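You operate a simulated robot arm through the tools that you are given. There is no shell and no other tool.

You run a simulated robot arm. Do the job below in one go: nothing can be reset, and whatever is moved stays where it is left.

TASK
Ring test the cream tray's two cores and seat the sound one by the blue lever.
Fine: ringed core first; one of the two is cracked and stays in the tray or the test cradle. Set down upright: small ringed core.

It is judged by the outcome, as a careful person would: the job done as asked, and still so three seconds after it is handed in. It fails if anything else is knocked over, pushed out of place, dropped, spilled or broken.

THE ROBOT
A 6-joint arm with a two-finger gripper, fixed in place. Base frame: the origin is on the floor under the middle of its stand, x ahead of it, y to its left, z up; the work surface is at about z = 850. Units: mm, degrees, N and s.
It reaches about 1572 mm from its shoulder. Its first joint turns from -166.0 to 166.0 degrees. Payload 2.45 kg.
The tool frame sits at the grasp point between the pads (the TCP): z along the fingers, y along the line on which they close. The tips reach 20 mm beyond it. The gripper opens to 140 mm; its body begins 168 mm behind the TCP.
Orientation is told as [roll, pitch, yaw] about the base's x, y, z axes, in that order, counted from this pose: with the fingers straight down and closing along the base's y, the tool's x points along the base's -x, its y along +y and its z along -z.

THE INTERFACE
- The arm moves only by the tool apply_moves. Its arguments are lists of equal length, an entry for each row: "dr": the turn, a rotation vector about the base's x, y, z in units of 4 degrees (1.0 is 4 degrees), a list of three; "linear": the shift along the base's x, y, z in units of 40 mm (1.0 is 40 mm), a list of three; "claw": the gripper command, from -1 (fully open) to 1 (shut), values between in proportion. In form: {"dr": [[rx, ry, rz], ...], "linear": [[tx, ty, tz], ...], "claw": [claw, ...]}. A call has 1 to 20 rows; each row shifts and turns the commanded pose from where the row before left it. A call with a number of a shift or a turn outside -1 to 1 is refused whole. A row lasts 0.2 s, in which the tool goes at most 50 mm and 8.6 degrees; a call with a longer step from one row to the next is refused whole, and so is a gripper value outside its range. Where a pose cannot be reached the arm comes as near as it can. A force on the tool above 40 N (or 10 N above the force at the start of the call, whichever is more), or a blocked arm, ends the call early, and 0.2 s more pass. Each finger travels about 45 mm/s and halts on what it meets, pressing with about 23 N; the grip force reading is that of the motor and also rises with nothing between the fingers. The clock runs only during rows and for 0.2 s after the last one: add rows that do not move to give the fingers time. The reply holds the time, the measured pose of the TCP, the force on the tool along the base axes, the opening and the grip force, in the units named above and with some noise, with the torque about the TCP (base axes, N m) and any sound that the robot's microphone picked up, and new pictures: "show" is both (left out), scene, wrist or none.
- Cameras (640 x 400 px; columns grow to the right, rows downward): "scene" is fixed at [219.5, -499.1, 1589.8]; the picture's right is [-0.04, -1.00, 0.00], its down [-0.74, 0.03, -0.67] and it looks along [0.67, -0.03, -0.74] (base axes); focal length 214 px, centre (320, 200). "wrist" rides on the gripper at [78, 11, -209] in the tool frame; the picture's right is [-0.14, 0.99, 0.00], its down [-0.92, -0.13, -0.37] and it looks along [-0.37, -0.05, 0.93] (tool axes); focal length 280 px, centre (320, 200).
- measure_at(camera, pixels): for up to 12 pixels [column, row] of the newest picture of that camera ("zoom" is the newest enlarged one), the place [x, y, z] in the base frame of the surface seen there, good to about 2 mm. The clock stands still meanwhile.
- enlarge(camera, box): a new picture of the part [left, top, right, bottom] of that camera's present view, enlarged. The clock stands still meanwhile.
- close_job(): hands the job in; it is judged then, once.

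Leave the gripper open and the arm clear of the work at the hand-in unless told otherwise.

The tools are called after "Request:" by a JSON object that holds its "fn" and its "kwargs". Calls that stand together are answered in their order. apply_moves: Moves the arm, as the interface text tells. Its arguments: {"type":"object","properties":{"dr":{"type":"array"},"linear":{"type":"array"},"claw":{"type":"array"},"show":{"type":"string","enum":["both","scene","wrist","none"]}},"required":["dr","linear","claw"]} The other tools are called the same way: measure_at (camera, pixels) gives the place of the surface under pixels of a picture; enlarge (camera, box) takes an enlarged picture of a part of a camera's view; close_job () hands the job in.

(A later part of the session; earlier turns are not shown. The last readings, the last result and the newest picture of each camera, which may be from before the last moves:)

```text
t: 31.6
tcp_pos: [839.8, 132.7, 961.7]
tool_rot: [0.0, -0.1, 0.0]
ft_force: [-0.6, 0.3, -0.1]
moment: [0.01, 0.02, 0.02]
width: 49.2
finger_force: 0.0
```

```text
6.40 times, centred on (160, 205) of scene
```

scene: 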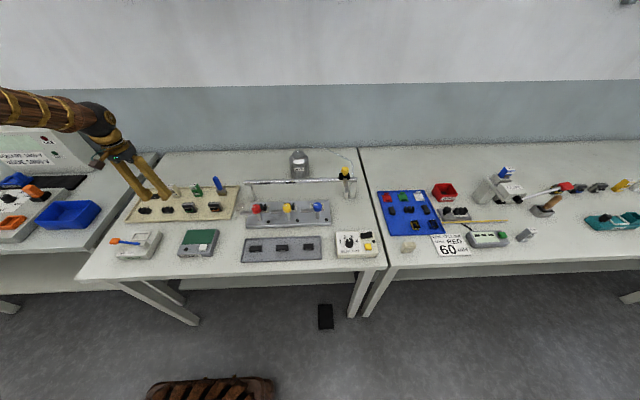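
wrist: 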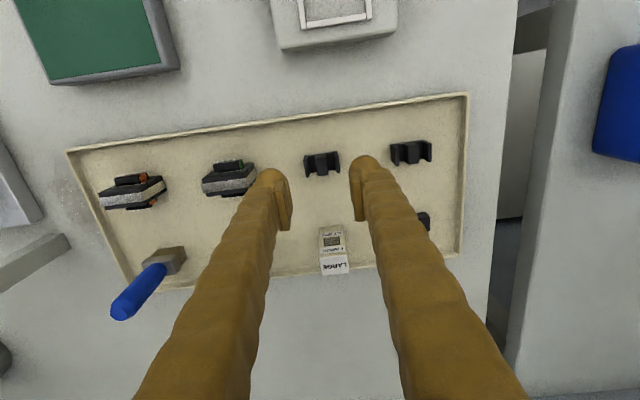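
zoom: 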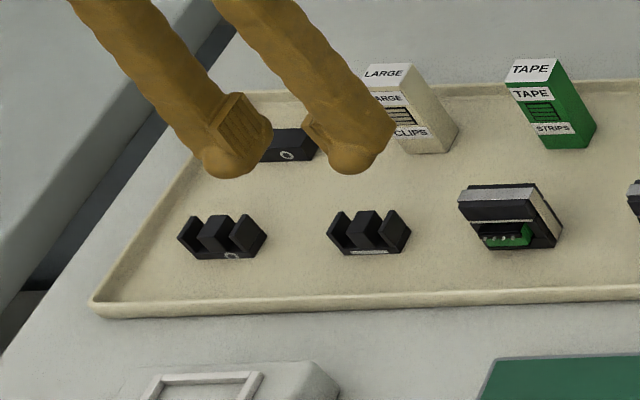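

Request:
{"fn": "measure_at", "kwargs": {"camera": "wrist", "pixels": [[307, 170], [308, 175], [320, 158], [322, 172], [334, 155], [338, 170], [252, 170], [255, 180], [258, 165], [250, 192], [340, 232], [324, 235]]}}

Request:
{"fn": "enlarge", "kwargs": {"camera": "wrist", "box": [290, 140, 350, 180]}}

Request:
{"fn": "measure_at", "kwargs": {"camera": "zoom", "pixels": [[145, 180], [175, 340], [155, 260], [470, 125], [490, 290], [300, 160], [330, 320], [315, 240], [480, 220], [220, 110]]}}

```text
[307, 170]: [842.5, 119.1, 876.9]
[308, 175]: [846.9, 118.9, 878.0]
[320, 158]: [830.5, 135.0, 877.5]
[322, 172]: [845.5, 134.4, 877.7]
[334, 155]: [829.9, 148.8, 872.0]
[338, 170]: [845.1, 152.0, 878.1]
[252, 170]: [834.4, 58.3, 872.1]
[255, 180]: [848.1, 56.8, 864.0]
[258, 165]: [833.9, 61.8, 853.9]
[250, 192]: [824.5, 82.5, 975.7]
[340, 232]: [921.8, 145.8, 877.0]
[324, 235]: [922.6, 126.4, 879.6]
```

```text
10.00 times, centred on (320, 160) of wrist
```

zoom: 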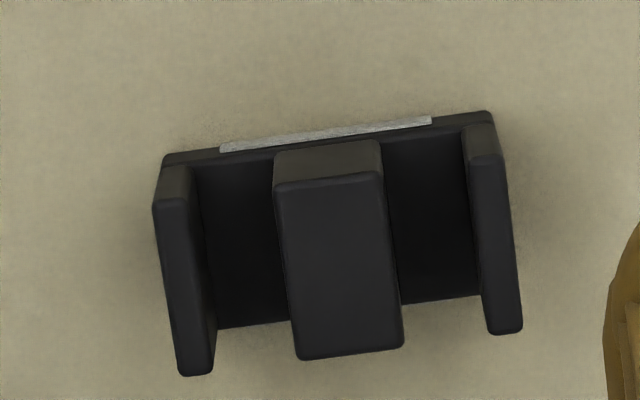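

```text
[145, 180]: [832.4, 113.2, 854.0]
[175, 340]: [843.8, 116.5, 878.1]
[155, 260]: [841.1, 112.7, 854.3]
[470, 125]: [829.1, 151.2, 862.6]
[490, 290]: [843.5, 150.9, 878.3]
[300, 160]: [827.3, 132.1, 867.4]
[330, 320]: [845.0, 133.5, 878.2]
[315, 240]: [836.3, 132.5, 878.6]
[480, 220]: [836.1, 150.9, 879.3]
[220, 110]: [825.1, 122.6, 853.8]
```

The bar-marked core is at x 829.5–848.5, y 116–152.5, top 878.5. I'll shift +1.5 mm in y, go down to TCP z ≈ 879, close and test-lift.

Request:
{"fn": "apply_moves", "kwargs": {"dr": [[0, 0, 0], [0, 0, 0], [0, 0, 0], [0, 0, 0], [0, 0, 0], [0, 0, 0], [0, 0, 0], [0, 0, 0], [0, 0, 0], [0, 0, 0], [0, 0, 0], [0, 0, 0]], "linear": [[0, 0.037, 0], [0, 0, -0.9], [0, 0, -0.7], [0, 0, -0.35], [0, 0, -0.12], [0, 0, 0], [0, 0, 0], [0, 0, 0], [0, 0, 0], [0, 0, 0.1], [0, 0, 0.15], [0, 0, 0]], "claw": [0.3, 0.3, 0.3, 0.3, 0.3, 0.3, 1, 1, 1, 1, 1, 1], "show": "wrist"}}

Request:
{"fn": "measure_at", "kwargs": {"camera": "wrist", "pixels": [[320, 182], [322, 195], [320, 202], [301, 190], [341, 190]]}}

Request:
{"fn": "enlarge", "kwargs": {"camera": "wrist", "box": [260, 140, 380, 240]}}

```text
t: 34.2
tcp_pos: [838.5, 133.3, 889.2]
tool_rot: [0.0, 0.0, 0.0]
ft_force: [0.5, -0.1, -0.6]
moment: [0.02, 0.02, -0.05]
width: 36.7
finger_force: 23.4
```

wrist: 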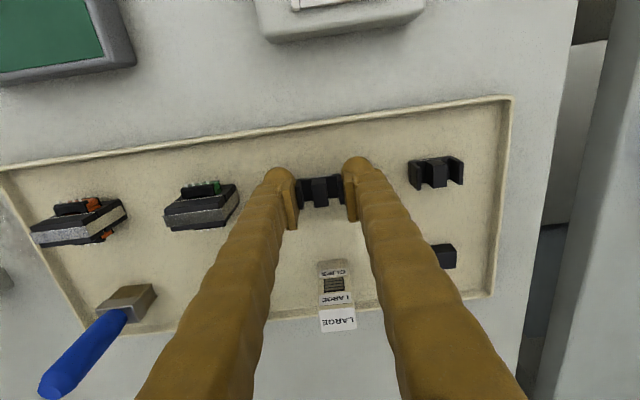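

```text
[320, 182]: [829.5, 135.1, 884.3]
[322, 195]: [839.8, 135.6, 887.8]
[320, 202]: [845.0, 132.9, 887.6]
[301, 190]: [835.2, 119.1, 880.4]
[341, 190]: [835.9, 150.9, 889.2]
```

```text
4.00 times, centred on (320, 190) of wrist
```

zoom: 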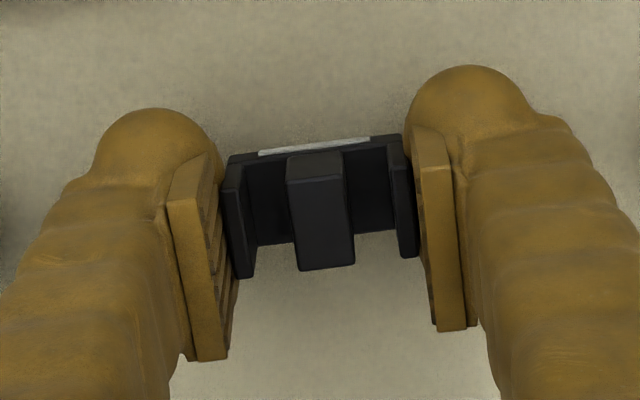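

It's held: top at 888. I'll lift to about 981 and carry it to above the cradle.

Request:
{"fn": "apply_moves", "kwargs": {"dr": [[0, 0, 0], [0, 0, 0], [0, 0, 0], [0, 0, 0], [0, 0, 0], [0, 0, 0], [0, 0, 0], [0, 0, 0], [0, 0, 0], [0, 0, 0], [0, 0, 0], [0, 0, 0]], "linear": [[0, 0, 0.2], [0, 0, 0.5], [0, 0, 0.8], [0, 0, 0.8], [-0.3, 0.06, 0], [-0.6, 0.13, 0], [-0.75, 0.16, 0], [-0.8, 0.17, 0], [-0.7, 0.15, 0], [-0.475, 0.09, 0], [0, 0, 0], [0, 0, 0]], "claw": [1, 1, 1, 1, 1, 1, 1, 1, 1, 1, 1, 1]}}

Request:
{"fn": "measure_at", "kwargs": {"camera": "wrist", "pixels": [[320, 182], [322, 195], [320, 202], [301, 190], [341, 190], [318, 156], [300, 180], [350, 160]]}}

Request:
{"fn": "enlarge", "kwargs": {"camera": "wrist", "box": [240, 100, 400, 220]}}

```text
t: 36.8
tcp_pos: [694.9, 166.2, 981.2]
tool_rot: [0.0, -0.1, 0.1]
ft_force: [-0.1, -0.6, -0.5]
moment: [-0.03, 0.02, -0.01]
width: 36.6
finger_force: 23.3
```

scene: 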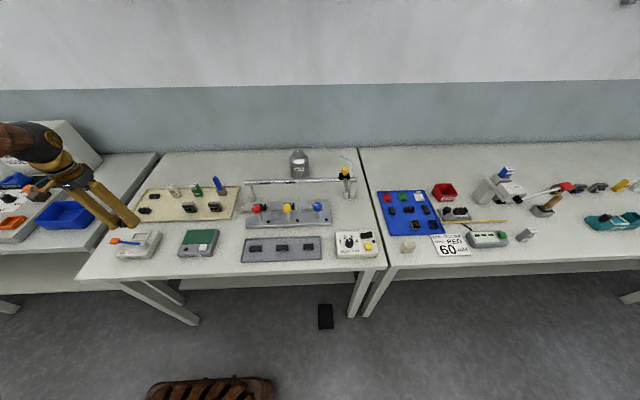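
wrist: 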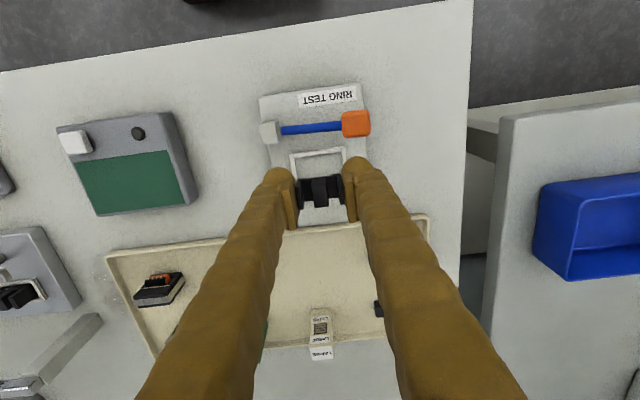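

```text
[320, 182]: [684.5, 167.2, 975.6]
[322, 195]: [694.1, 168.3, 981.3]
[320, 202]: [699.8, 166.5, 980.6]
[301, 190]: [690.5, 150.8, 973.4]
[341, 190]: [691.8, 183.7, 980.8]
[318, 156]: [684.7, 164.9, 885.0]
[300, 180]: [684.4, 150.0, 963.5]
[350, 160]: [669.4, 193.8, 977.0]
```

```text
3.33 times, centred on (320, 160) of wrist
```

zoom: 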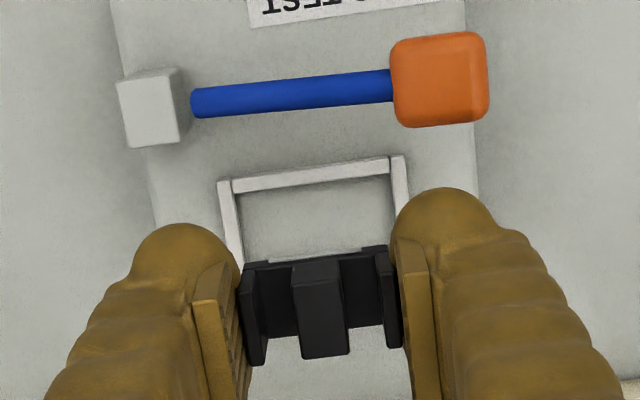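

Request:
{"fn": "apply_moves", "kwargs": {"dr": [[0, 0, 0], [0, 0, 0], [0, 0, 0], [0, 0, 0], [0, 0, 0], [0, 0, 0]], "linear": [[0.015, -0.055, 0], [0, 0, -0.7], [0, 0, -0.5], [0, 0, -0.3], [0, 0, -0.17], [0, 0, 0]], "claw": [1, 1, 1, 1, 1, 1], "show": "wrist"}}

Request:
{"fn": "measure_at", "kwargs": {"camera": "wrist", "pixels": [[320, 182], [322, 195], [320, 202], [301, 190], [341, 188], [310, 170], [330, 166]]}}

Request:
{"fn": "enlarge", "kwargs": {"camera": "wrist", "box": [240, 120, 400, 220]}}

```text
t: 38.2
tcp_pos: [694.8, 163.5, 912.7]
tool_rot: [0.0, 0.0, 0.0]
ft_force: [-1.5, 0.1, -0.5]
moment: [-0.01, -0.02, -0.01]
width: 36.8
finger_force: 22.9
```

wrist: 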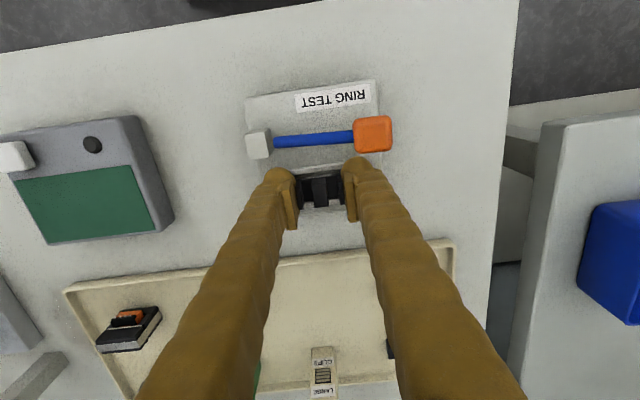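

```text
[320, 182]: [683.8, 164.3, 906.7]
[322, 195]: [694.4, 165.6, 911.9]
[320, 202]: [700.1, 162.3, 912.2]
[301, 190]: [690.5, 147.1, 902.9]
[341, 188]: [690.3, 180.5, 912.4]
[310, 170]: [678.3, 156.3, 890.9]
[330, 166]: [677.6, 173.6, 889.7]
```

```text
4.00 times, centred on (320, 170) of wrist
```

zoom: 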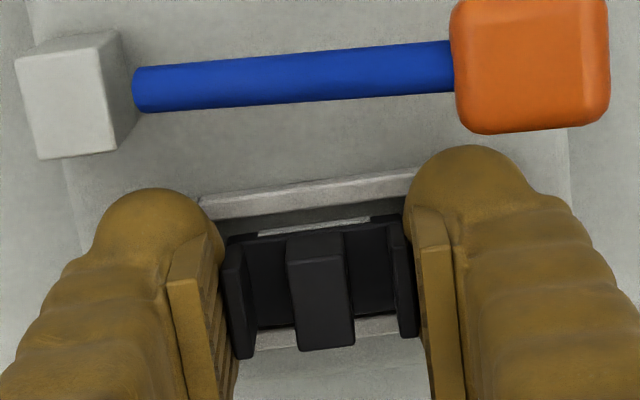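

The core is inside the rails. I'll nudge +1 mm in x, lower about 1.5 mm, release to 50 mm and go up.

Request:
{"fn": "apply_moves", "kwargs": {"dr": [[0, 0, 0], [0, 0, 0], [0, 0, 0], [0, 0, 0], [0, 0, 0]], "linear": [[0.025, 0, -0.035], [0, 0, 0], [0, 0, 0], [0, 0, 0], [0, 0, 0]], "claw": [1, 1, 0.4, 0.286, 0.286], "show": "wrist"}}

Request:
{"fn": "enlarge", "kwargs": {"camera": "wrist", "box": [240, 120, 400, 220]}}

```text
t: 39.4
tcp_pos: [696.4, 164.7, 911.9]
tool_rot: [-0.1, 0.1, 0.0]
ft_force: [-0.2, -0.1, 0.4]
moment: [-0.01, -0.03, 0.0]
width: 50.1
finger_force: 0.0
```

wrist: 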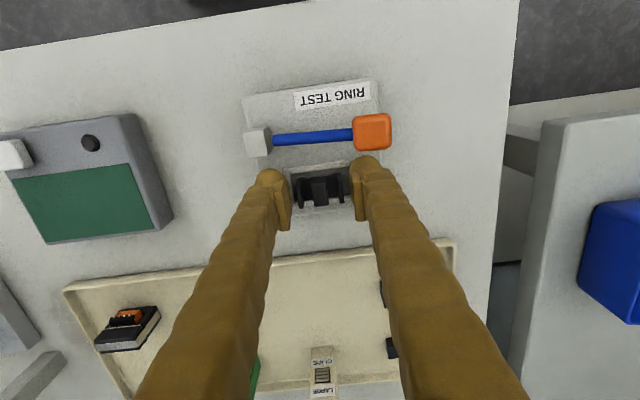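

```text
4.00 times, centred on (320, 170) of wrist
```

zoom: 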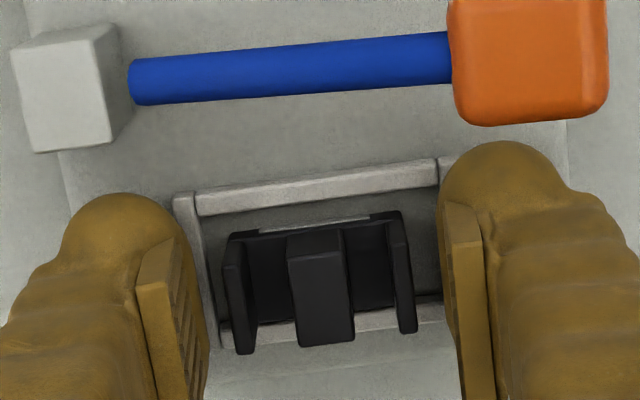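

It's seated upright. I'll do the same test: rise, shut the fingers, move over the orange pad at (645, 220) and press slowly.

Request:
{"fn": "apply_moves", "kwargs": {"dr": [[0, 0, 0], [0, 0, 0], [0, 0, 0], [0, 0, 0], [0, 0, 0], [0, 0, 0], [0, 0, 0], [0, 0, 0], [0, 0, 0], [0, 0, 0], [0, 0, 0], [0, 0, 0]], "linear": [[0, 0, 0.4], [0, 0, 0.9], [0, 0, 0.9], [-0.42, 0.46, 0], [-0.42, 0.46, 0], [-0.42, 0.46, 0], [0, 0, -0.5], [0, 0, -0.5], [0, 0, -0.1], [0, 0, -0.1], [0, 0, -0.1], [0, 0, 0]], "claw": [0.286, 0.286, 0.286, 1, 1, 1, 1, 1, 1, 1, 1, 1]}}

Request:
{"fn": "enlarge", "kwargs": {"camera": "scene", "box": [90, 205, 170, 261]}}

```text
t: 42.0
tcp_pos: [645.3, 217.5, 947.2]
tool_rot: [0.1, 0.0, -0.1]
ft_force: [-0.7, 1.4, 1.9]
moment: [-0.03, 0.03, 0.0]
width: 0.0
finger_force: 23.1
```

scene: 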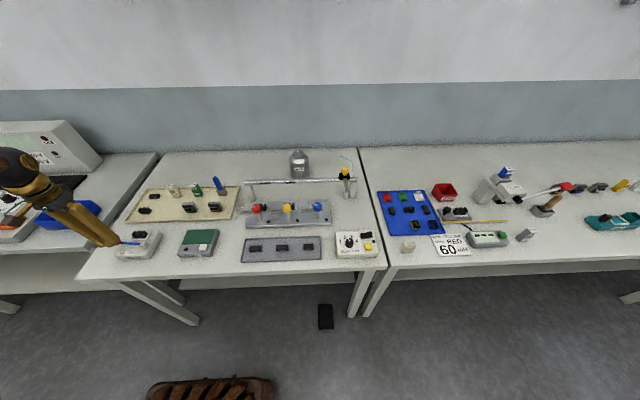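
wrist: 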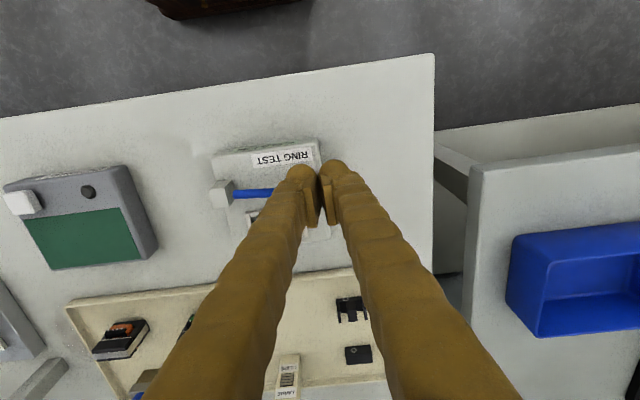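

```text
7.14 times, centred on (130, 233) of scene
```

zoom: 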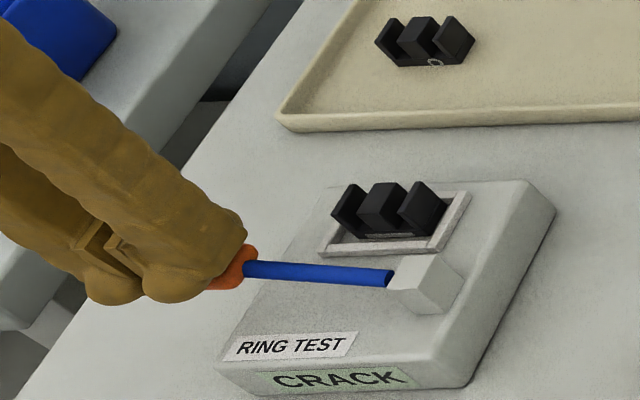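

The display still shows the old result. I'll press the rest of the way slowly.

Request:
{"fn": "apply_moves", "kwargs": {"dr": [[0, 0, 0], [0, 0, 0], [0, 0, 0], [0, 0, 0], [0, 0, 0], [0, 0, 0]], "linear": [[0, 0, -0.1], [0, 0, -0.1], [0, 0, -0.1], [0, 0, -0.1], [0, 0, -0.06], [0, 0, 0]], "claw": [1, 1, 1, 1, 1, 1]}}

Request:
{"fn": "enlarge", "kwargs": {"camera": "scene", "box": [90, 205, 170, 261]}}

```text
t: 43.4
tcp_pos: [645.8, 218.1, 930.8]
tool_rot: [0.0, -0.1, 0.0]
ft_force: [-0.1, 1.2, 4.0]
moment: [-0.04, 0.0, 0.03]
width: 0.0
finger_force: 23.0
```

scene: 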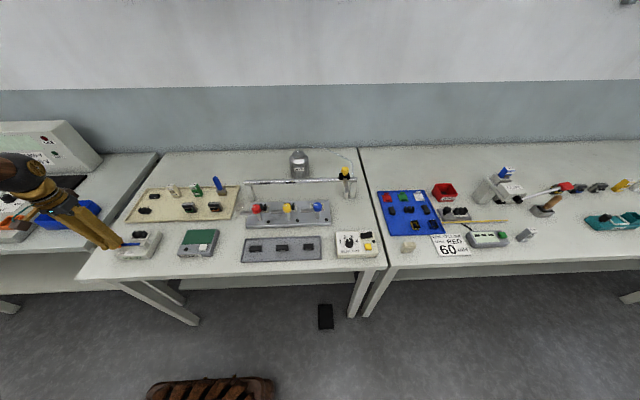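
wrist: 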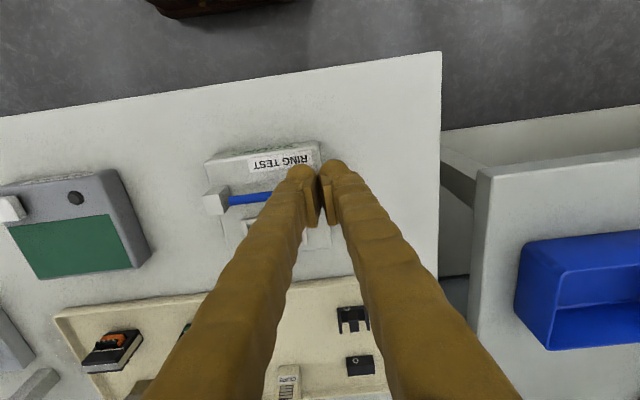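

```text
7.14 times, centred on (130, 233) of scene
```

zoom: 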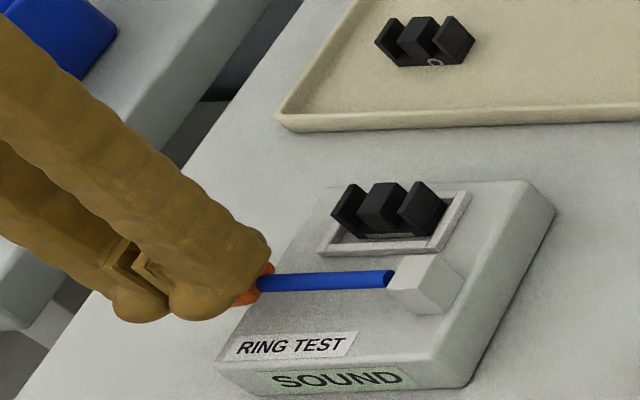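

The display reads "SOUND" for the bar-marked core. I'll release the lever and go back over the cradle to collect that core.

Request:
{"fn": "apply_moves", "kwargs": {"dr": [[0, 0, 0], [0, 0, 0], [0, 0, 0], [0, 0, 0], [0, 0, 0], [0, 0, 0], [0, 0, 0], [0, 0, 0], [0, 0, 0], [0, 0, 0]], "linear": [[0, 0, 0.2], [0, 0, 0.4], [0, 0, 0.6], [0, 0, 0.55], [0.42, -0.46, 0], [0.42, -0.46, 0], [0.42, -0.46, 0], [0, 0, -0.5], [0, 0, -0.5], [0, 0, 0]], "claw": [1, 1, 1, 1, 0.286, 0.286, 0.286, 0.286, 0.286, 0.286]}}

Request:
{"fn": "enlarge", "kwargs": {"camera": "wrist", "box": [240, 100, 400, 220]}}

Request:
{"fn": "measure_at", "kwargs": {"camera": "zoom", "pixels": [[262, 255], [268, 290], [322, 240], [327, 285], [378, 230], [384, 278], [325, 260]]}}

Request:
{"fn": "enlarge", "kwargs": {"camera": "scene", "box": [90, 205, 170, 261]}}

```text
t: 45.6
tcp_pos: [696.6, 163.3, 957.7]
tool_rot: [0.0, 0.0, 0.1]
ft_force: [-0.6, -0.4, -0.5]
moment: [-0.01, -0.02, 0.02]
width: 50.0
finger_force: 0.1
```

scene: 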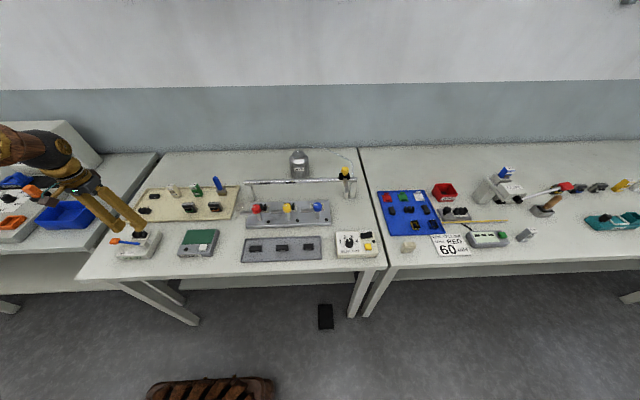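
wrist: 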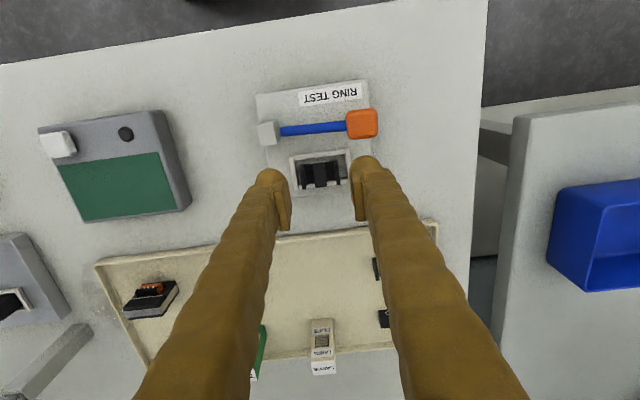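

```text
3.33 times, centred on (320, 160) of wrist
```

zoom: 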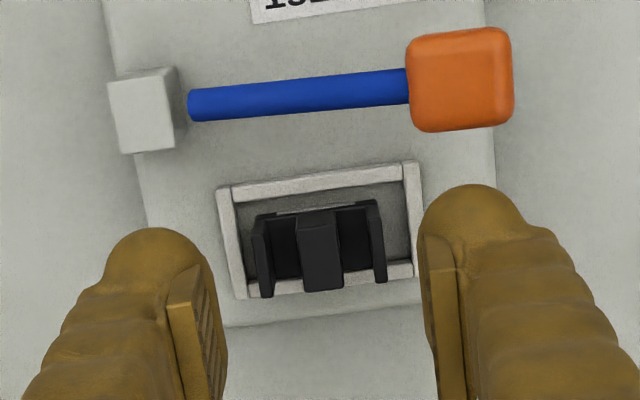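

```text
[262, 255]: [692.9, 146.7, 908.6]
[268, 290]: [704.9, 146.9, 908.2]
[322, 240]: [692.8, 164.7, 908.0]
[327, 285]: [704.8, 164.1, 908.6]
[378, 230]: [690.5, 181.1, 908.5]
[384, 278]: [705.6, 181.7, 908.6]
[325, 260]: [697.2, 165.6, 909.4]
```

```text
7.14 times, centred on (130, 233) of scene
```

zoom: 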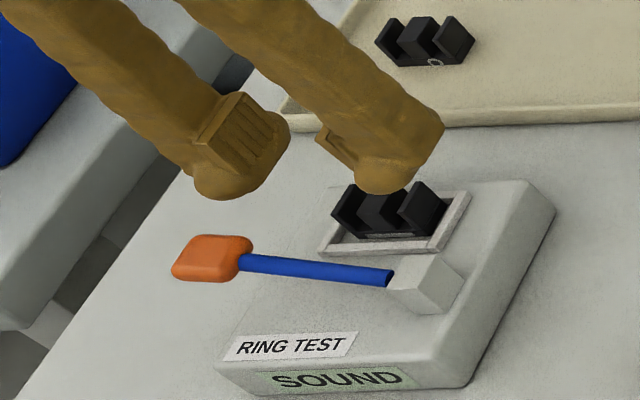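

"SOUND" stays on the display. The core is at y ≈ 164, x ≈ 687–706. I'll go down, grip and lift.

Request:
{"fn": "apply_moves", "kwargs": {"dr": [[0, 0, 0], [0, 0, 0], [0, 0, 0], [0, 0, 0], [0, 0, 0], [0, 0, 0], [0, 0, 0], [0, 0, 0], [0, 0, 0], [0, 0, 0], [0, 0, 0]], "linear": [[0.01, 0.01, -0.6], [0, 0, -0.4], [0, 0, -0.17], [0, 0, 0], [0, 0, 0], [0, 0, 0], [0, 0, 0], [0, 0, 0], [0, 0, 0.1], [0, 0, 0.15], [0, 0, 0]], "claw": [0.286, 0.286, 0.286, 0.286, 1, 1, 1, 1, 1, 1, 1], "show": "wrist"}}

Request:
{"fn": "measure_at", "kwargs": {"camera": "wrist", "pixels": [[320, 182], [322, 195], [320, 202], [301, 192], [341, 190]]}}

Request:
{"fn": "enlarge", "kwargs": {"camera": "wrist", "box": [240, 120, 400, 220]}}

```text
t: 48.0
tcp_pos: [697.6, 163.5, 923.4]
tool_rot: [-0.1, 0.0, 0.0]
ft_force: [-0.8, 0.0, 0.0]
moment: [0.01, -0.02, -0.01]
width: 36.6
finger_force: 23.3
```

wrist: 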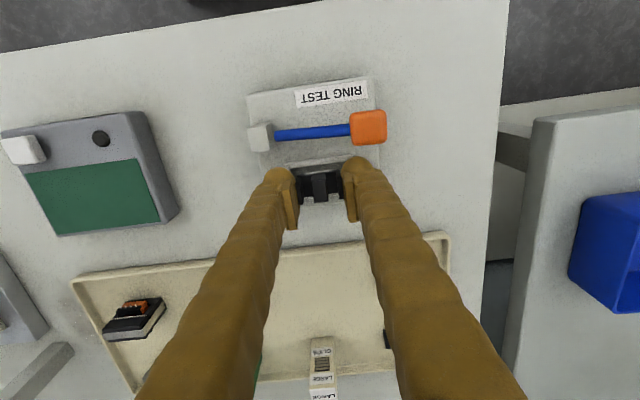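

```text
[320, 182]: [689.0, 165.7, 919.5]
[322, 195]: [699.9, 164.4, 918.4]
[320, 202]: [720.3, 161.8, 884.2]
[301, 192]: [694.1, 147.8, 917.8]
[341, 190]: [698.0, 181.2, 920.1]
```

```text
4.00 times, centred on (320, 170) of wrist
```

zoom: 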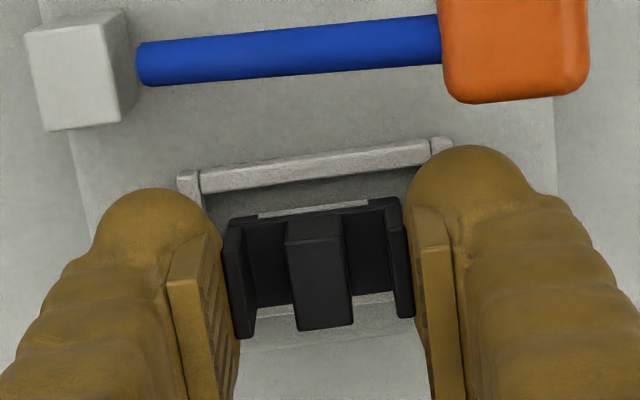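

It's held: top at 919, which is 10 mm higher. I'll lift slowly to about 985 and check for slip.

Request:
{"fn": "apply_moves", "kwargs": {"dr": [[0, 0, 0], [0, 0, 0], [0, 0, 0], [0, 0, 0], [0, 0, 0], [0, 0, 0]], "linear": [[0, 0, 0.15], [0, 0, 0.3], [0, 0, 0.4], [0, 0, 0.4], [0, 0, 0.3], [0, 0, 0]], "claw": [1, 1, 1, 1, 1, 1], "show": "wrist"}}

Request:
{"fn": "enlarge", "kwargs": {"camera": "wrist", "box": [260, 140, 380, 240]}}

Request:
{"fn": "measure_at", "kwargs": {"camera": "zoom", "pixels": [[315, 180], [325, 240], [320, 215], [238, 190], [245, 250], [395, 165], [405, 230], [310, 147]]}}

```text
t: 49.4
tcp_pos: [696.9, 164.0, 984.9]
tool_rot: [-0.1, 0.0, 0.1]
ft_force: [0.3, 0.6, -0.6]
moment: [0.04, 0.04, 0.03]
width: 36.5
finger_force: 22.9
```

wrist: 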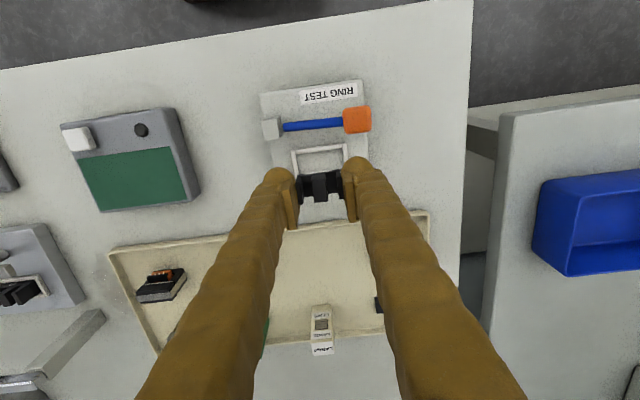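

```text
4.00 times, centred on (320, 190) of wrist
```

zoom: 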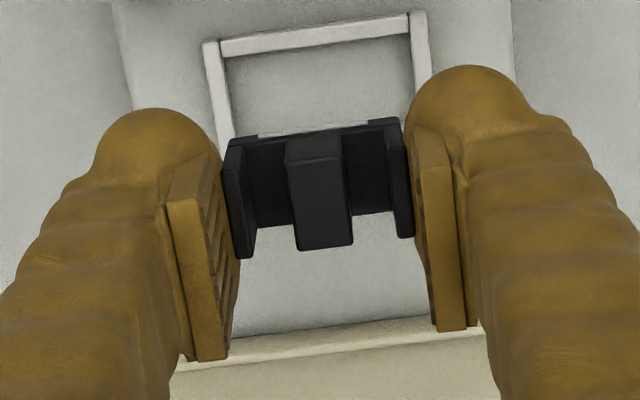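

```text
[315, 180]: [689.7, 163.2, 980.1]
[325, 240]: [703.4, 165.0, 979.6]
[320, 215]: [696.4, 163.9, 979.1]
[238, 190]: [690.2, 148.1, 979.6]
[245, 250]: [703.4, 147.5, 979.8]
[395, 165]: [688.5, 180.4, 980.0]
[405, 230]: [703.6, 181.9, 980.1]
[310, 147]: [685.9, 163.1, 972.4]
```

The core is held level, with its top 3.5 mm below the TCP. I'll raise it to about z 1060 and carry it smoothly towards the blue lever (nest centre ≈ (818, −514)), pausing partway to check.

Request:
{"fn": "apply_moves", "kwargs": {"dr": [[0, 0, 0], [0, 0, 0], [0, 0, 0], [0, 0, 0], [0, 0, 0], [0, 0, 0], [0, 0, 0], [0, 0, 0], [0, 0, 0], [0, 0, 0], [0, 0, 0], [0, 0, 0], [0, 0, 0], [0, 0, 0], [0, 0, 0], [0, 0, 0], [0, 0, 0], [0, 0, 0], [0, 0, 0], [0, 0, 0]], "linear": [[0, 0, 0.25], [0, 0, 0.5], [0, 0, 0.6], [0, 0, 0.45], [0.04, -0.2, 0.1], [0.1, -0.5, 0], [0.15, -0.8, 0], [0.15, -0.8, 0], [0.15, -0.8, 0], [0.15, -0.8, 0], [0.15, -0.8, 0], [0.15, -0.8, 0], [0.15, -0.8, 0], [0.15, -0.8, 0], [0.15, -0.8, 0], [0.15, -0.8, 0], [0.15, -0.8, 0], [0.15, -0.7, 0], [0.1, -0.4, 0], [0, 0, 0]], "claw": [1, 1, 1, 1, 1, 1, 1, 1, 1, 1, 1, 1, 1, 1, 1, 1, 1, 1, 1, 1]}}

Request:
{"fn": "enlarge", "kwargs": {"camera": "wrist", "box": [260, 140, 380, 240]}}

Request:
{"fn": "measure_at", "kwargs": {"camera": "zoom", "pixels": [[315, 180], [325, 240], [320, 215], [238, 190], [245, 250], [395, 165], [405, 230], [310, 147]]}}

```text
t: 53.6
tcp_pos: [778.0, -260.5, 1060.3]
tool_rot: [0.0, 0.0, 0.1]
ft_force: [0.7, -0.4, 0.4]
moment: [0.0, -0.04, 0.0]
width: 36.6
finger_force: 23.2
```

scene: 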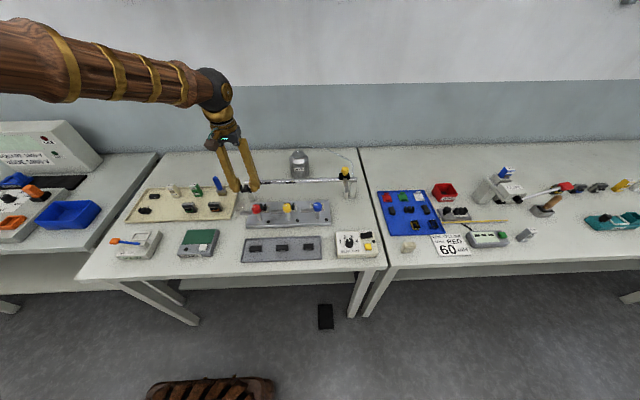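
wrist: 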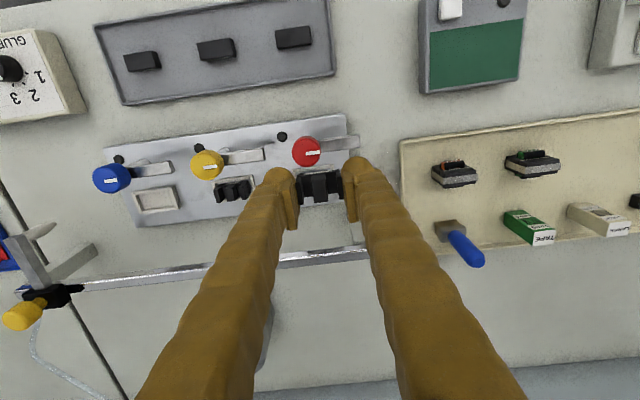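

```text
4.00 times, centred on (320, 190) of wrist
```

zoom: 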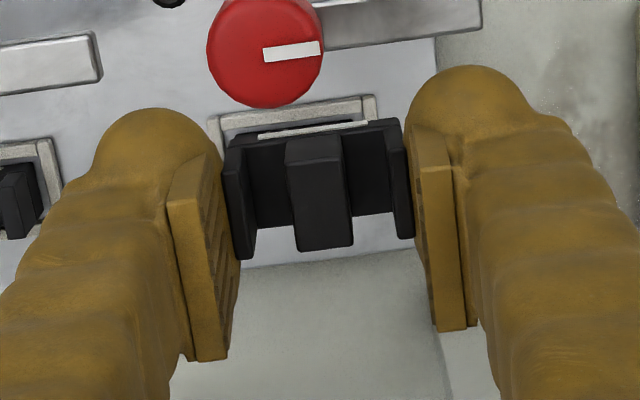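

```text
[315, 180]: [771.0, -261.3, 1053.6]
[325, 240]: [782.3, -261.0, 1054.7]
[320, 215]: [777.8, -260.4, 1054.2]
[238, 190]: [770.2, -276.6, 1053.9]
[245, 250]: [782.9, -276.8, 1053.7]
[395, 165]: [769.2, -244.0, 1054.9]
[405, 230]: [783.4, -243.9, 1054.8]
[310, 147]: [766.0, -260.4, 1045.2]
```

The core's position in the fingers is unchanged, so no slip. I'll continue slowly to above the blue lever's nest at z 1060.

Request:
{"fn": "apply_moves", "kwargs": {"dr": [[0, 0, 0], [0, 0, 0], [0, 0, 0], [0, 0, 0], [0, 0, 0], [0, 0, 0], [0, 0, 0], [0, 0, 0], [0, 0, 0], [0, 0, 0], [0, 0, 0], [0, 0, 0]], "linear": [[0.05, -0.3, 0], [0.1, -0.6, 0], [0.13, -0.8, 0], [0.13, -0.8, 0], [0.13, -0.8, 0], [0.13, -0.8, 0], [0.13, -0.8, 0], [0.1, -0.7, 0], [0.07, -0.5, 0], [0.03, -0.25, 0], [0, 0, 0], [0, 0, 0]], "claw": [1, 1, 1, 1, 1, 1, 1, 1, 1, 1, 1, 1]}}

Request:
{"fn": "enlarge", "kwargs": {"camera": "wrist", "box": [240, 100, 400, 220]}}

```text
t: 56.2
tcp_pos: [818.5, -515.2, 1061.7]
tool_rot: [-0.1, -0.1, 0.0]
ft_force: [0.2, 0.2, -0.2]
moment: [0.0, -0.02, -0.02]
width: 36.7
finger_force: 23.5
```

scene: 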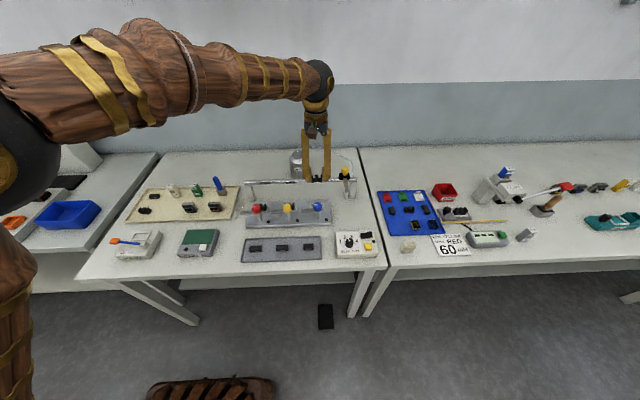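
wrist: 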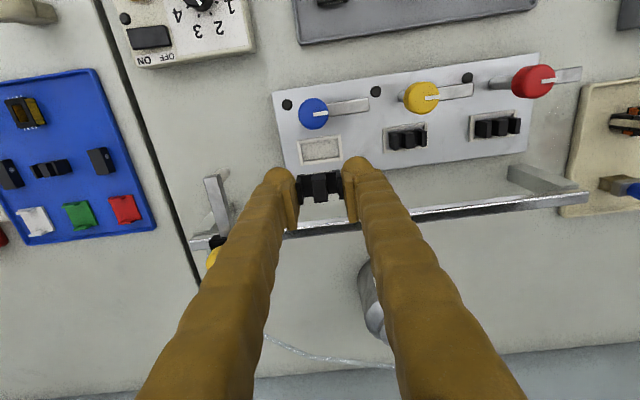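

```text
3.33 times, centred on (320, 160) of wrist
```

zoom: 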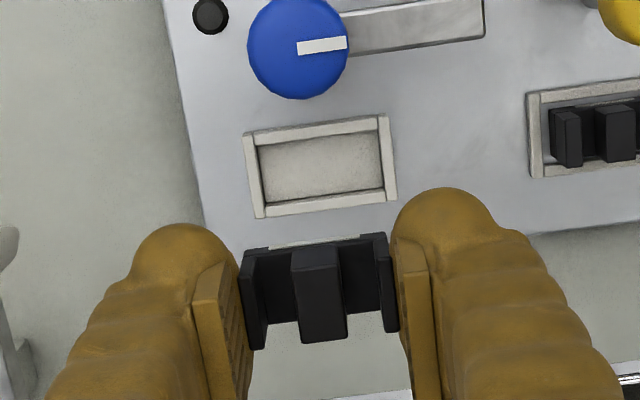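

I now have a clear view of the empty nest behind the blue knob. I'll measure its rails and the held core.

Request:
{"fn": "measure_at", "kwargs": {"camera": "zoom", "pixels": [[253, 170], [250, 145], [258, 200], [315, 130], [325, 208], [383, 125], [390, 180], [388, 155], [320, 170], [262, 170], [377, 155], [268, 195]]}}

Request:
{"fn": "measure_at", "kwargs": {"camera": "zoom", "pixels": [[320, 265], [322, 335], [255, 290], [260, 345], [385, 270], [390, 325], [300, 45], [265, 30], [340, 60], [300, 90], [250, 60], [460, 25]]}}

Request:
{"fn": "enlarge", "kwargs": {"camera": "wrist", "box": [370, 100, 450, 160]}}

Request:
{"fn": "measure_at", "kwargs": {"camera": "zoom", "pixels": [[130, 280], [200, 285], [300, 270], [390, 265], [455, 260], [420, 210], [135, 230], [200, 230], [300, 220], [440, 330], [150, 350], [430, 200]]}}

```text
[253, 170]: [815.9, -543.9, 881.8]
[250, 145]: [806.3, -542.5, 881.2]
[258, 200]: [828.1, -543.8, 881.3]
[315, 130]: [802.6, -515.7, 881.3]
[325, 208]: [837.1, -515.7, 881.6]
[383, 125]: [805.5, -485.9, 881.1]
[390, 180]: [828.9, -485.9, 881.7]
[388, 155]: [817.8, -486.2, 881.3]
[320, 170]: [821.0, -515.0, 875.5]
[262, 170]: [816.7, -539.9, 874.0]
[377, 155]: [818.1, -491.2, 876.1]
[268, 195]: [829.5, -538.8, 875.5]
```

```text
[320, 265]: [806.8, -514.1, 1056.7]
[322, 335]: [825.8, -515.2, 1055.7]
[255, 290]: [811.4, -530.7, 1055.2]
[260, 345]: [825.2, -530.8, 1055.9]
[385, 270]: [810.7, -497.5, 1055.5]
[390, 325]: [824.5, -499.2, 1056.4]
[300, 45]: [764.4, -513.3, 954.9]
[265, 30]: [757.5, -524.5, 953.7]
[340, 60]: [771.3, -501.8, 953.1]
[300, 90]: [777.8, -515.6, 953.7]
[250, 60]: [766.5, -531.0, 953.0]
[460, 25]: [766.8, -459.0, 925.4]
```

```text
6.67 times, centred on (410, 130) of wrist
```

zoom: 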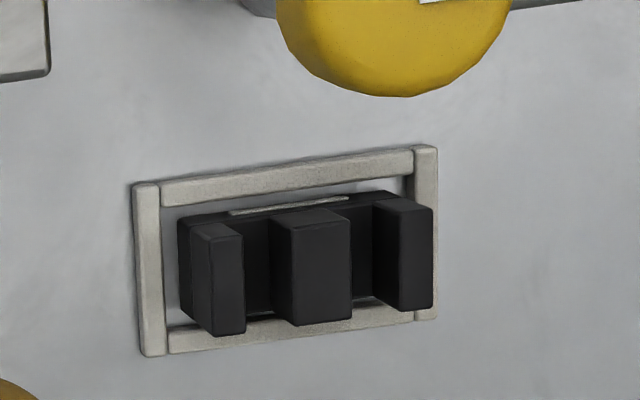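

```text
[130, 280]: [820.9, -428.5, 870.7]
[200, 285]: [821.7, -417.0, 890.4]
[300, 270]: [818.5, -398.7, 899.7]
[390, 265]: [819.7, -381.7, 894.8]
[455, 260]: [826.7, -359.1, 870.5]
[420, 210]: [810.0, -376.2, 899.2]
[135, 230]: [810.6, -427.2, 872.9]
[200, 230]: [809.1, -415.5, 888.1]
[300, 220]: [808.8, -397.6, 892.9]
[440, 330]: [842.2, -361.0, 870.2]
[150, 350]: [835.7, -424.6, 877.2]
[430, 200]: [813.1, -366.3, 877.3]
```

Request:
{"fn": "enlarge", "kwargs": {"camera": "wrist", "box": [296, 128, 344, 168]}}

Request:
{"fn": "measure_at", "kwargs": {"camera": "zoom", "pixels": [[300, 60], [300, 75], [300, 90], [300, 105], [300, 120], [330, 290], [330, 305], [330, 320], [330, 335], [330, 350], [330, 365], [330, 275]]}}

Request:
{"fn": "measure_at", "kwargs": {"camera": "zoom", "pixels": [[100, 200], [110, 200], [120, 200], [130, 200], [140, 200], [150, 200], [160, 200], [470, 200], [485, 200], [500, 200], [515, 200], [530, 200]]}}

```text
10.00 times, centred on (320, 148) of wrist
```

zoom: 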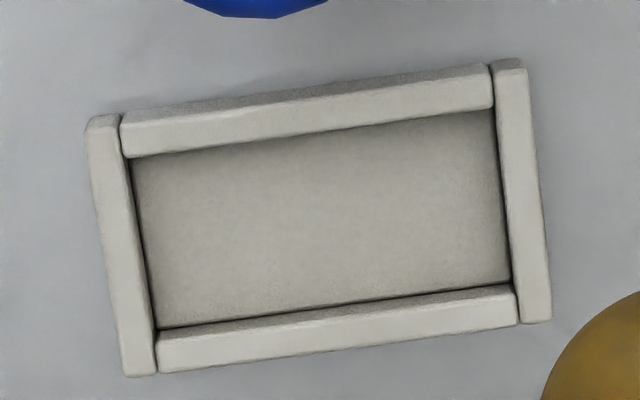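

```text
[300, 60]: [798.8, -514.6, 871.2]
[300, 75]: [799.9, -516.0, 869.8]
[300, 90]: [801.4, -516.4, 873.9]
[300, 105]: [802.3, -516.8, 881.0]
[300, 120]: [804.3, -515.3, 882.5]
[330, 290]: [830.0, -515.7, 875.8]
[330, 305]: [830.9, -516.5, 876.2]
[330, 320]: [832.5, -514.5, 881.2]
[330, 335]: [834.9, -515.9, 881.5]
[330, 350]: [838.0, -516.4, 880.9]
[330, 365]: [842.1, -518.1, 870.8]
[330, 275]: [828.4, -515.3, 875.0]
```

```text
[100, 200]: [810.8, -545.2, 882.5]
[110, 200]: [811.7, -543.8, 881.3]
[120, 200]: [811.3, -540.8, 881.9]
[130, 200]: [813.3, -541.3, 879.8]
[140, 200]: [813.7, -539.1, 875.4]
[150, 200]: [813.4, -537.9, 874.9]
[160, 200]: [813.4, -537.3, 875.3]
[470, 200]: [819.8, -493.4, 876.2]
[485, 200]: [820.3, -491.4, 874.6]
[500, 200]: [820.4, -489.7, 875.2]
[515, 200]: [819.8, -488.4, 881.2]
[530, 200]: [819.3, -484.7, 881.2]
```

The nest's inner space is x 806.5–831.5, y −540 to −489.5, with the floor at 875.2 and rails to 881.3, so its centre is (819, −514.8). The core centre is about (816.5, −514.5). I'll shift +2.5 mm in x and go down about 132 mm, slowly, keeping about 16 mm clear of the knob.

Request:
{"fn": "apply_moves", "kwargs": {"dr": [[0, 0, 0], [0, 0, 0], [0, 0, 0], [0, 0, 0], [0, 0, 0], [0, 0, 0], [0, 0, 0], [0, 0, 0]], "linear": [[0.06, -0.008, 0], [0, 0, -0.3], [0, 0, -0.6], [0, 0, -0.7], [0, 0, -0.7], [0, 0, -0.6], [0, 0, -0.3], [0, 0, 0]], "claw": [1, 1, 1, 1, 1, 1, 1, 1]}}

Request:
{"fn": "enlarge", "kwargs": {"camera": "wrist", "box": [240, 120, 400, 220]}}

Request:
{"fn": "measure_at", "kwargs": {"camera": "zoom", "pixels": [[315, 250], [325, 325], [240, 270], [245, 340], [395, 240], [405, 315], [300, 190], [320, 180], [200, 195], [315, 350], [300, 340], [370, 335]]}}

Request:
{"fn": "enlarge", "kwargs": {"camera": "scene", "box": [280, 170, 360, 226]}}

```text
t: 58.0
tcp_pos: [820.7, -513.4, 934.2]
tool_rot: [-0.1, 0.0, -0.1]
ft_force: [0.0, 0.5, -0.8]
moment: [0.01, 0.01, 0.0]
width: 36.5
finger_force: 22.7
```

scene: 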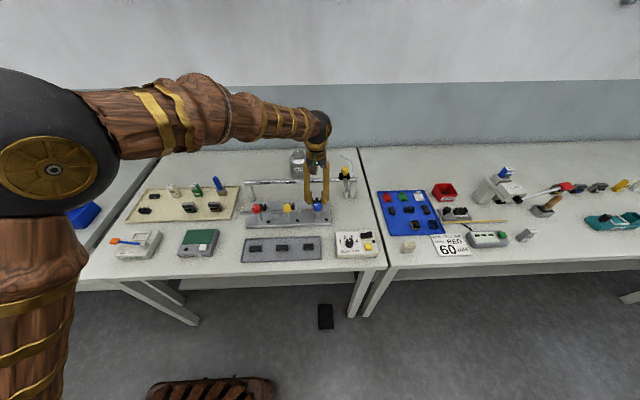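
wrist: 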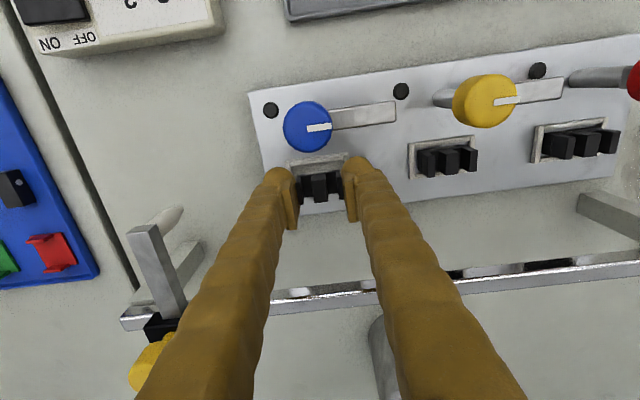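

```text
4.00 times, centred on (320, 170) of wrist
```

zoom: 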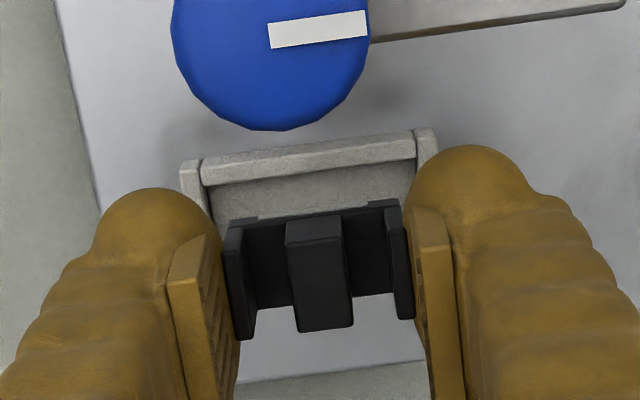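

```text
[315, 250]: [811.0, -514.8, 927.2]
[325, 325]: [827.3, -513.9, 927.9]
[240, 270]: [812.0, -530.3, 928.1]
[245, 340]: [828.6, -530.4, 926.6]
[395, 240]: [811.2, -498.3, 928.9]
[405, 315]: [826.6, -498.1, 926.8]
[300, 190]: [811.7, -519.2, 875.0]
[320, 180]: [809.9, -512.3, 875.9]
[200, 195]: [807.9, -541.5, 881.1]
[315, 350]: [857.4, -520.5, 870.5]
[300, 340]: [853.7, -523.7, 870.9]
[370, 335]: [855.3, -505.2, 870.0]
```

```text
7.14 times, centred on (320, 198) of scene
```

zoom: 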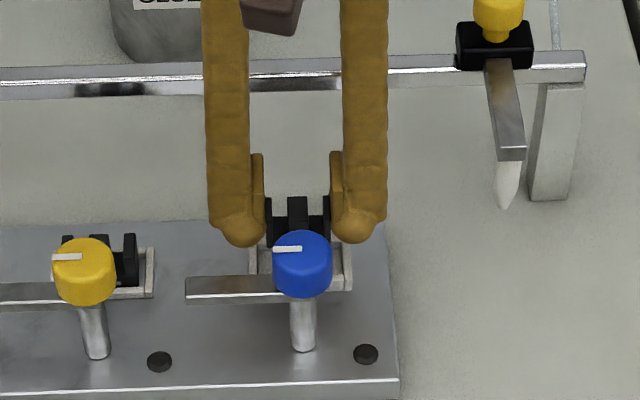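

The core centre is at (819, −514.3), lined up with the nest. Its bottom is at about 902.5 and the floor at 875.2. I'll lower 26.5 mm gently and check.

Request:
{"fn": "apply_moves", "kwargs": {"dr": [[0, 0, 0], [0, 0, 0], [0, 0, 0], [0, 0, 0], [0, 0, 0]], "linear": [[0, 0, -0.3], [0, 0, -0.2], [0, 0, -0.1], [0, 0, -0.06], [0, 0, 0]], "claw": [1, 1, 1, 1, 1]}}

Request:
{"fn": "enlarge", "kwargs": {"camera": "wrist", "box": [240, 120, 400, 220]}}

Request:
{"fn": "measure_at", "kwargs": {"camera": "zoom", "pixels": [[315, 250], [325, 320], [240, 270], [245, 335], [395, 240], [405, 310], [310, 200], [300, 170], [315, 345]]}}

Request:
{"fn": "enlarge", "kwargs": {"camera": "scene", "box": [295, 180, 345, 215]}}

```text
t: 59.2
tcp_pos: [820.2, -512.7, 907.0]
tool_rot: [0.0, 0.1, 0.0]
ft_force: [-0.8, -0.2, -0.7]
moment: [0.01, 0.01, -0.01]
width: 36.8
finger_force: 23.1
```

scene: 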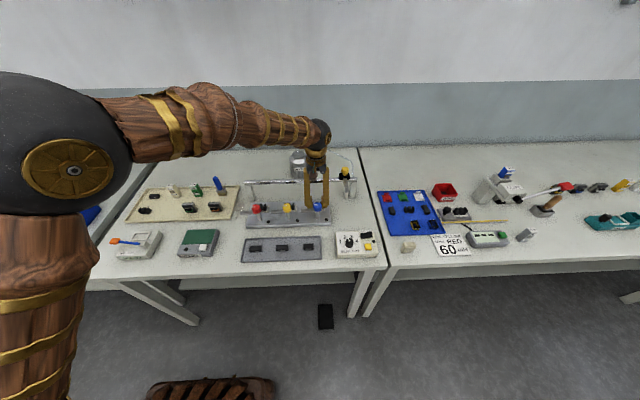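
wrist: 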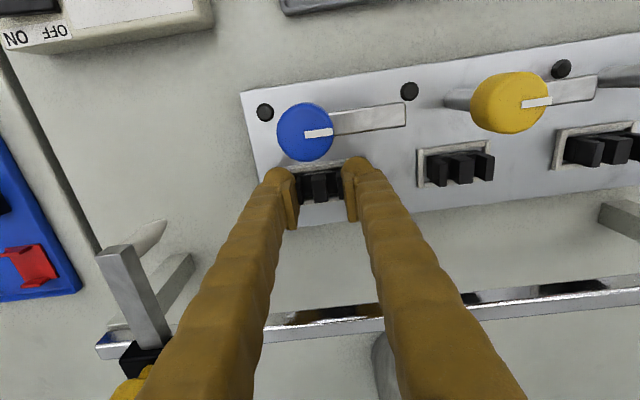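

```text
4.00 times, centred on (320, 170) of wrist
```

zoom: 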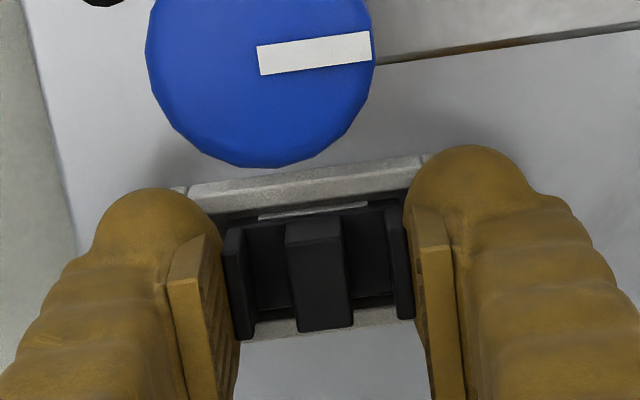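

```text
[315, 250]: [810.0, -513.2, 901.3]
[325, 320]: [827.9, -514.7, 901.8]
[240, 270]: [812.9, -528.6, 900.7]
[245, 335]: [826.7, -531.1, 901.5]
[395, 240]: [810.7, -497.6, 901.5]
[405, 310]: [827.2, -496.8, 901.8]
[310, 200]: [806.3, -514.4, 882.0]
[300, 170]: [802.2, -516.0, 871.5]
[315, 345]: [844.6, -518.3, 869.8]
```

```text
11.43 times, centred on (320, 198) of scene
```

zoom: 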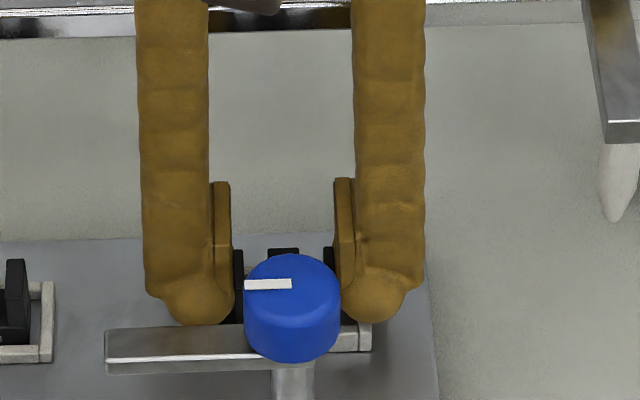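

The core's top is at 901.6, versus 899.7 for the neighbouring seated cores, so it's about 2 mm above the floor. I'll lower 1.6 mm more, then open to 50 mm.

Request:
{"fn": "apply_moves", "kwargs": {"dr": [[0, 0, 0], [0, 0, 0], [0, 0, 0], [0, 0, 0], [0, 0, 0], [0, 0, 0]], "linear": [[0, 0, -0.04], [0, 0, 0], [0, 0, 0], [0, 0, 0], [0, 0, 0], [0, 0, 0]], "claw": [1, 1, 0.42, 0.3, 0.286, 0.286]}}

Request:
{"fn": "enlarge", "kwargs": {"camera": "wrist", "box": [240, 120, 400, 220]}}

Request:
{"fn": "measure_at", "kwargs": {"camera": "zoom", "pixels": [[315, 250], [325, 320], [240, 270], [245, 335], [395, 240], [405, 310]]}}

```text
t: 60.6
tcp_pos: [821.2, -513.9, 905.2]
tool_rot: [0.1, 0.0, -0.1]
ft_force: [0.2, -0.6, -0.2]
moment: [-0.02, -0.02, 0.03]
width: 49.9
finger_force: 0.0
```

scene: 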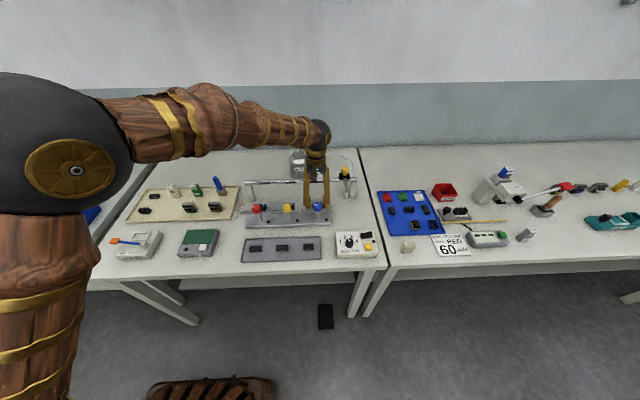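
wrist: 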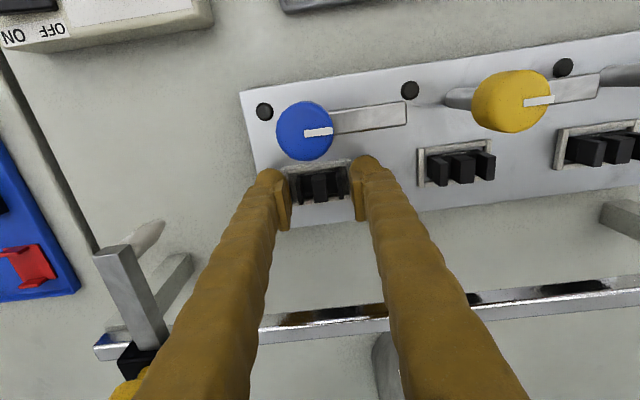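

```text
4.00 times, centred on (320, 170) of wrist
```

zoom: 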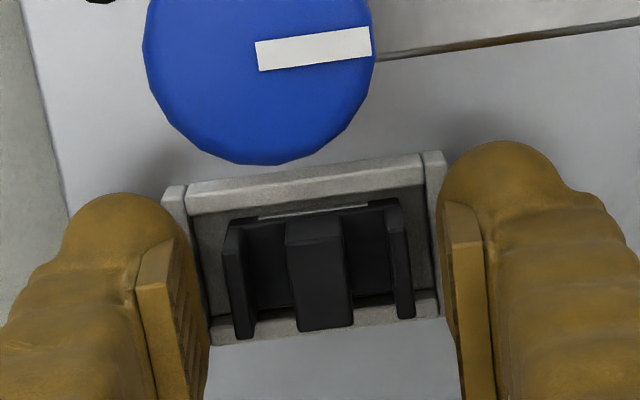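

```text
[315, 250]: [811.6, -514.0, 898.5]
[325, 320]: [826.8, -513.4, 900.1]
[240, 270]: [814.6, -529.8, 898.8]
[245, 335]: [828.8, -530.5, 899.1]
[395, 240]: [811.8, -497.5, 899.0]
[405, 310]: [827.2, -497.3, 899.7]
```

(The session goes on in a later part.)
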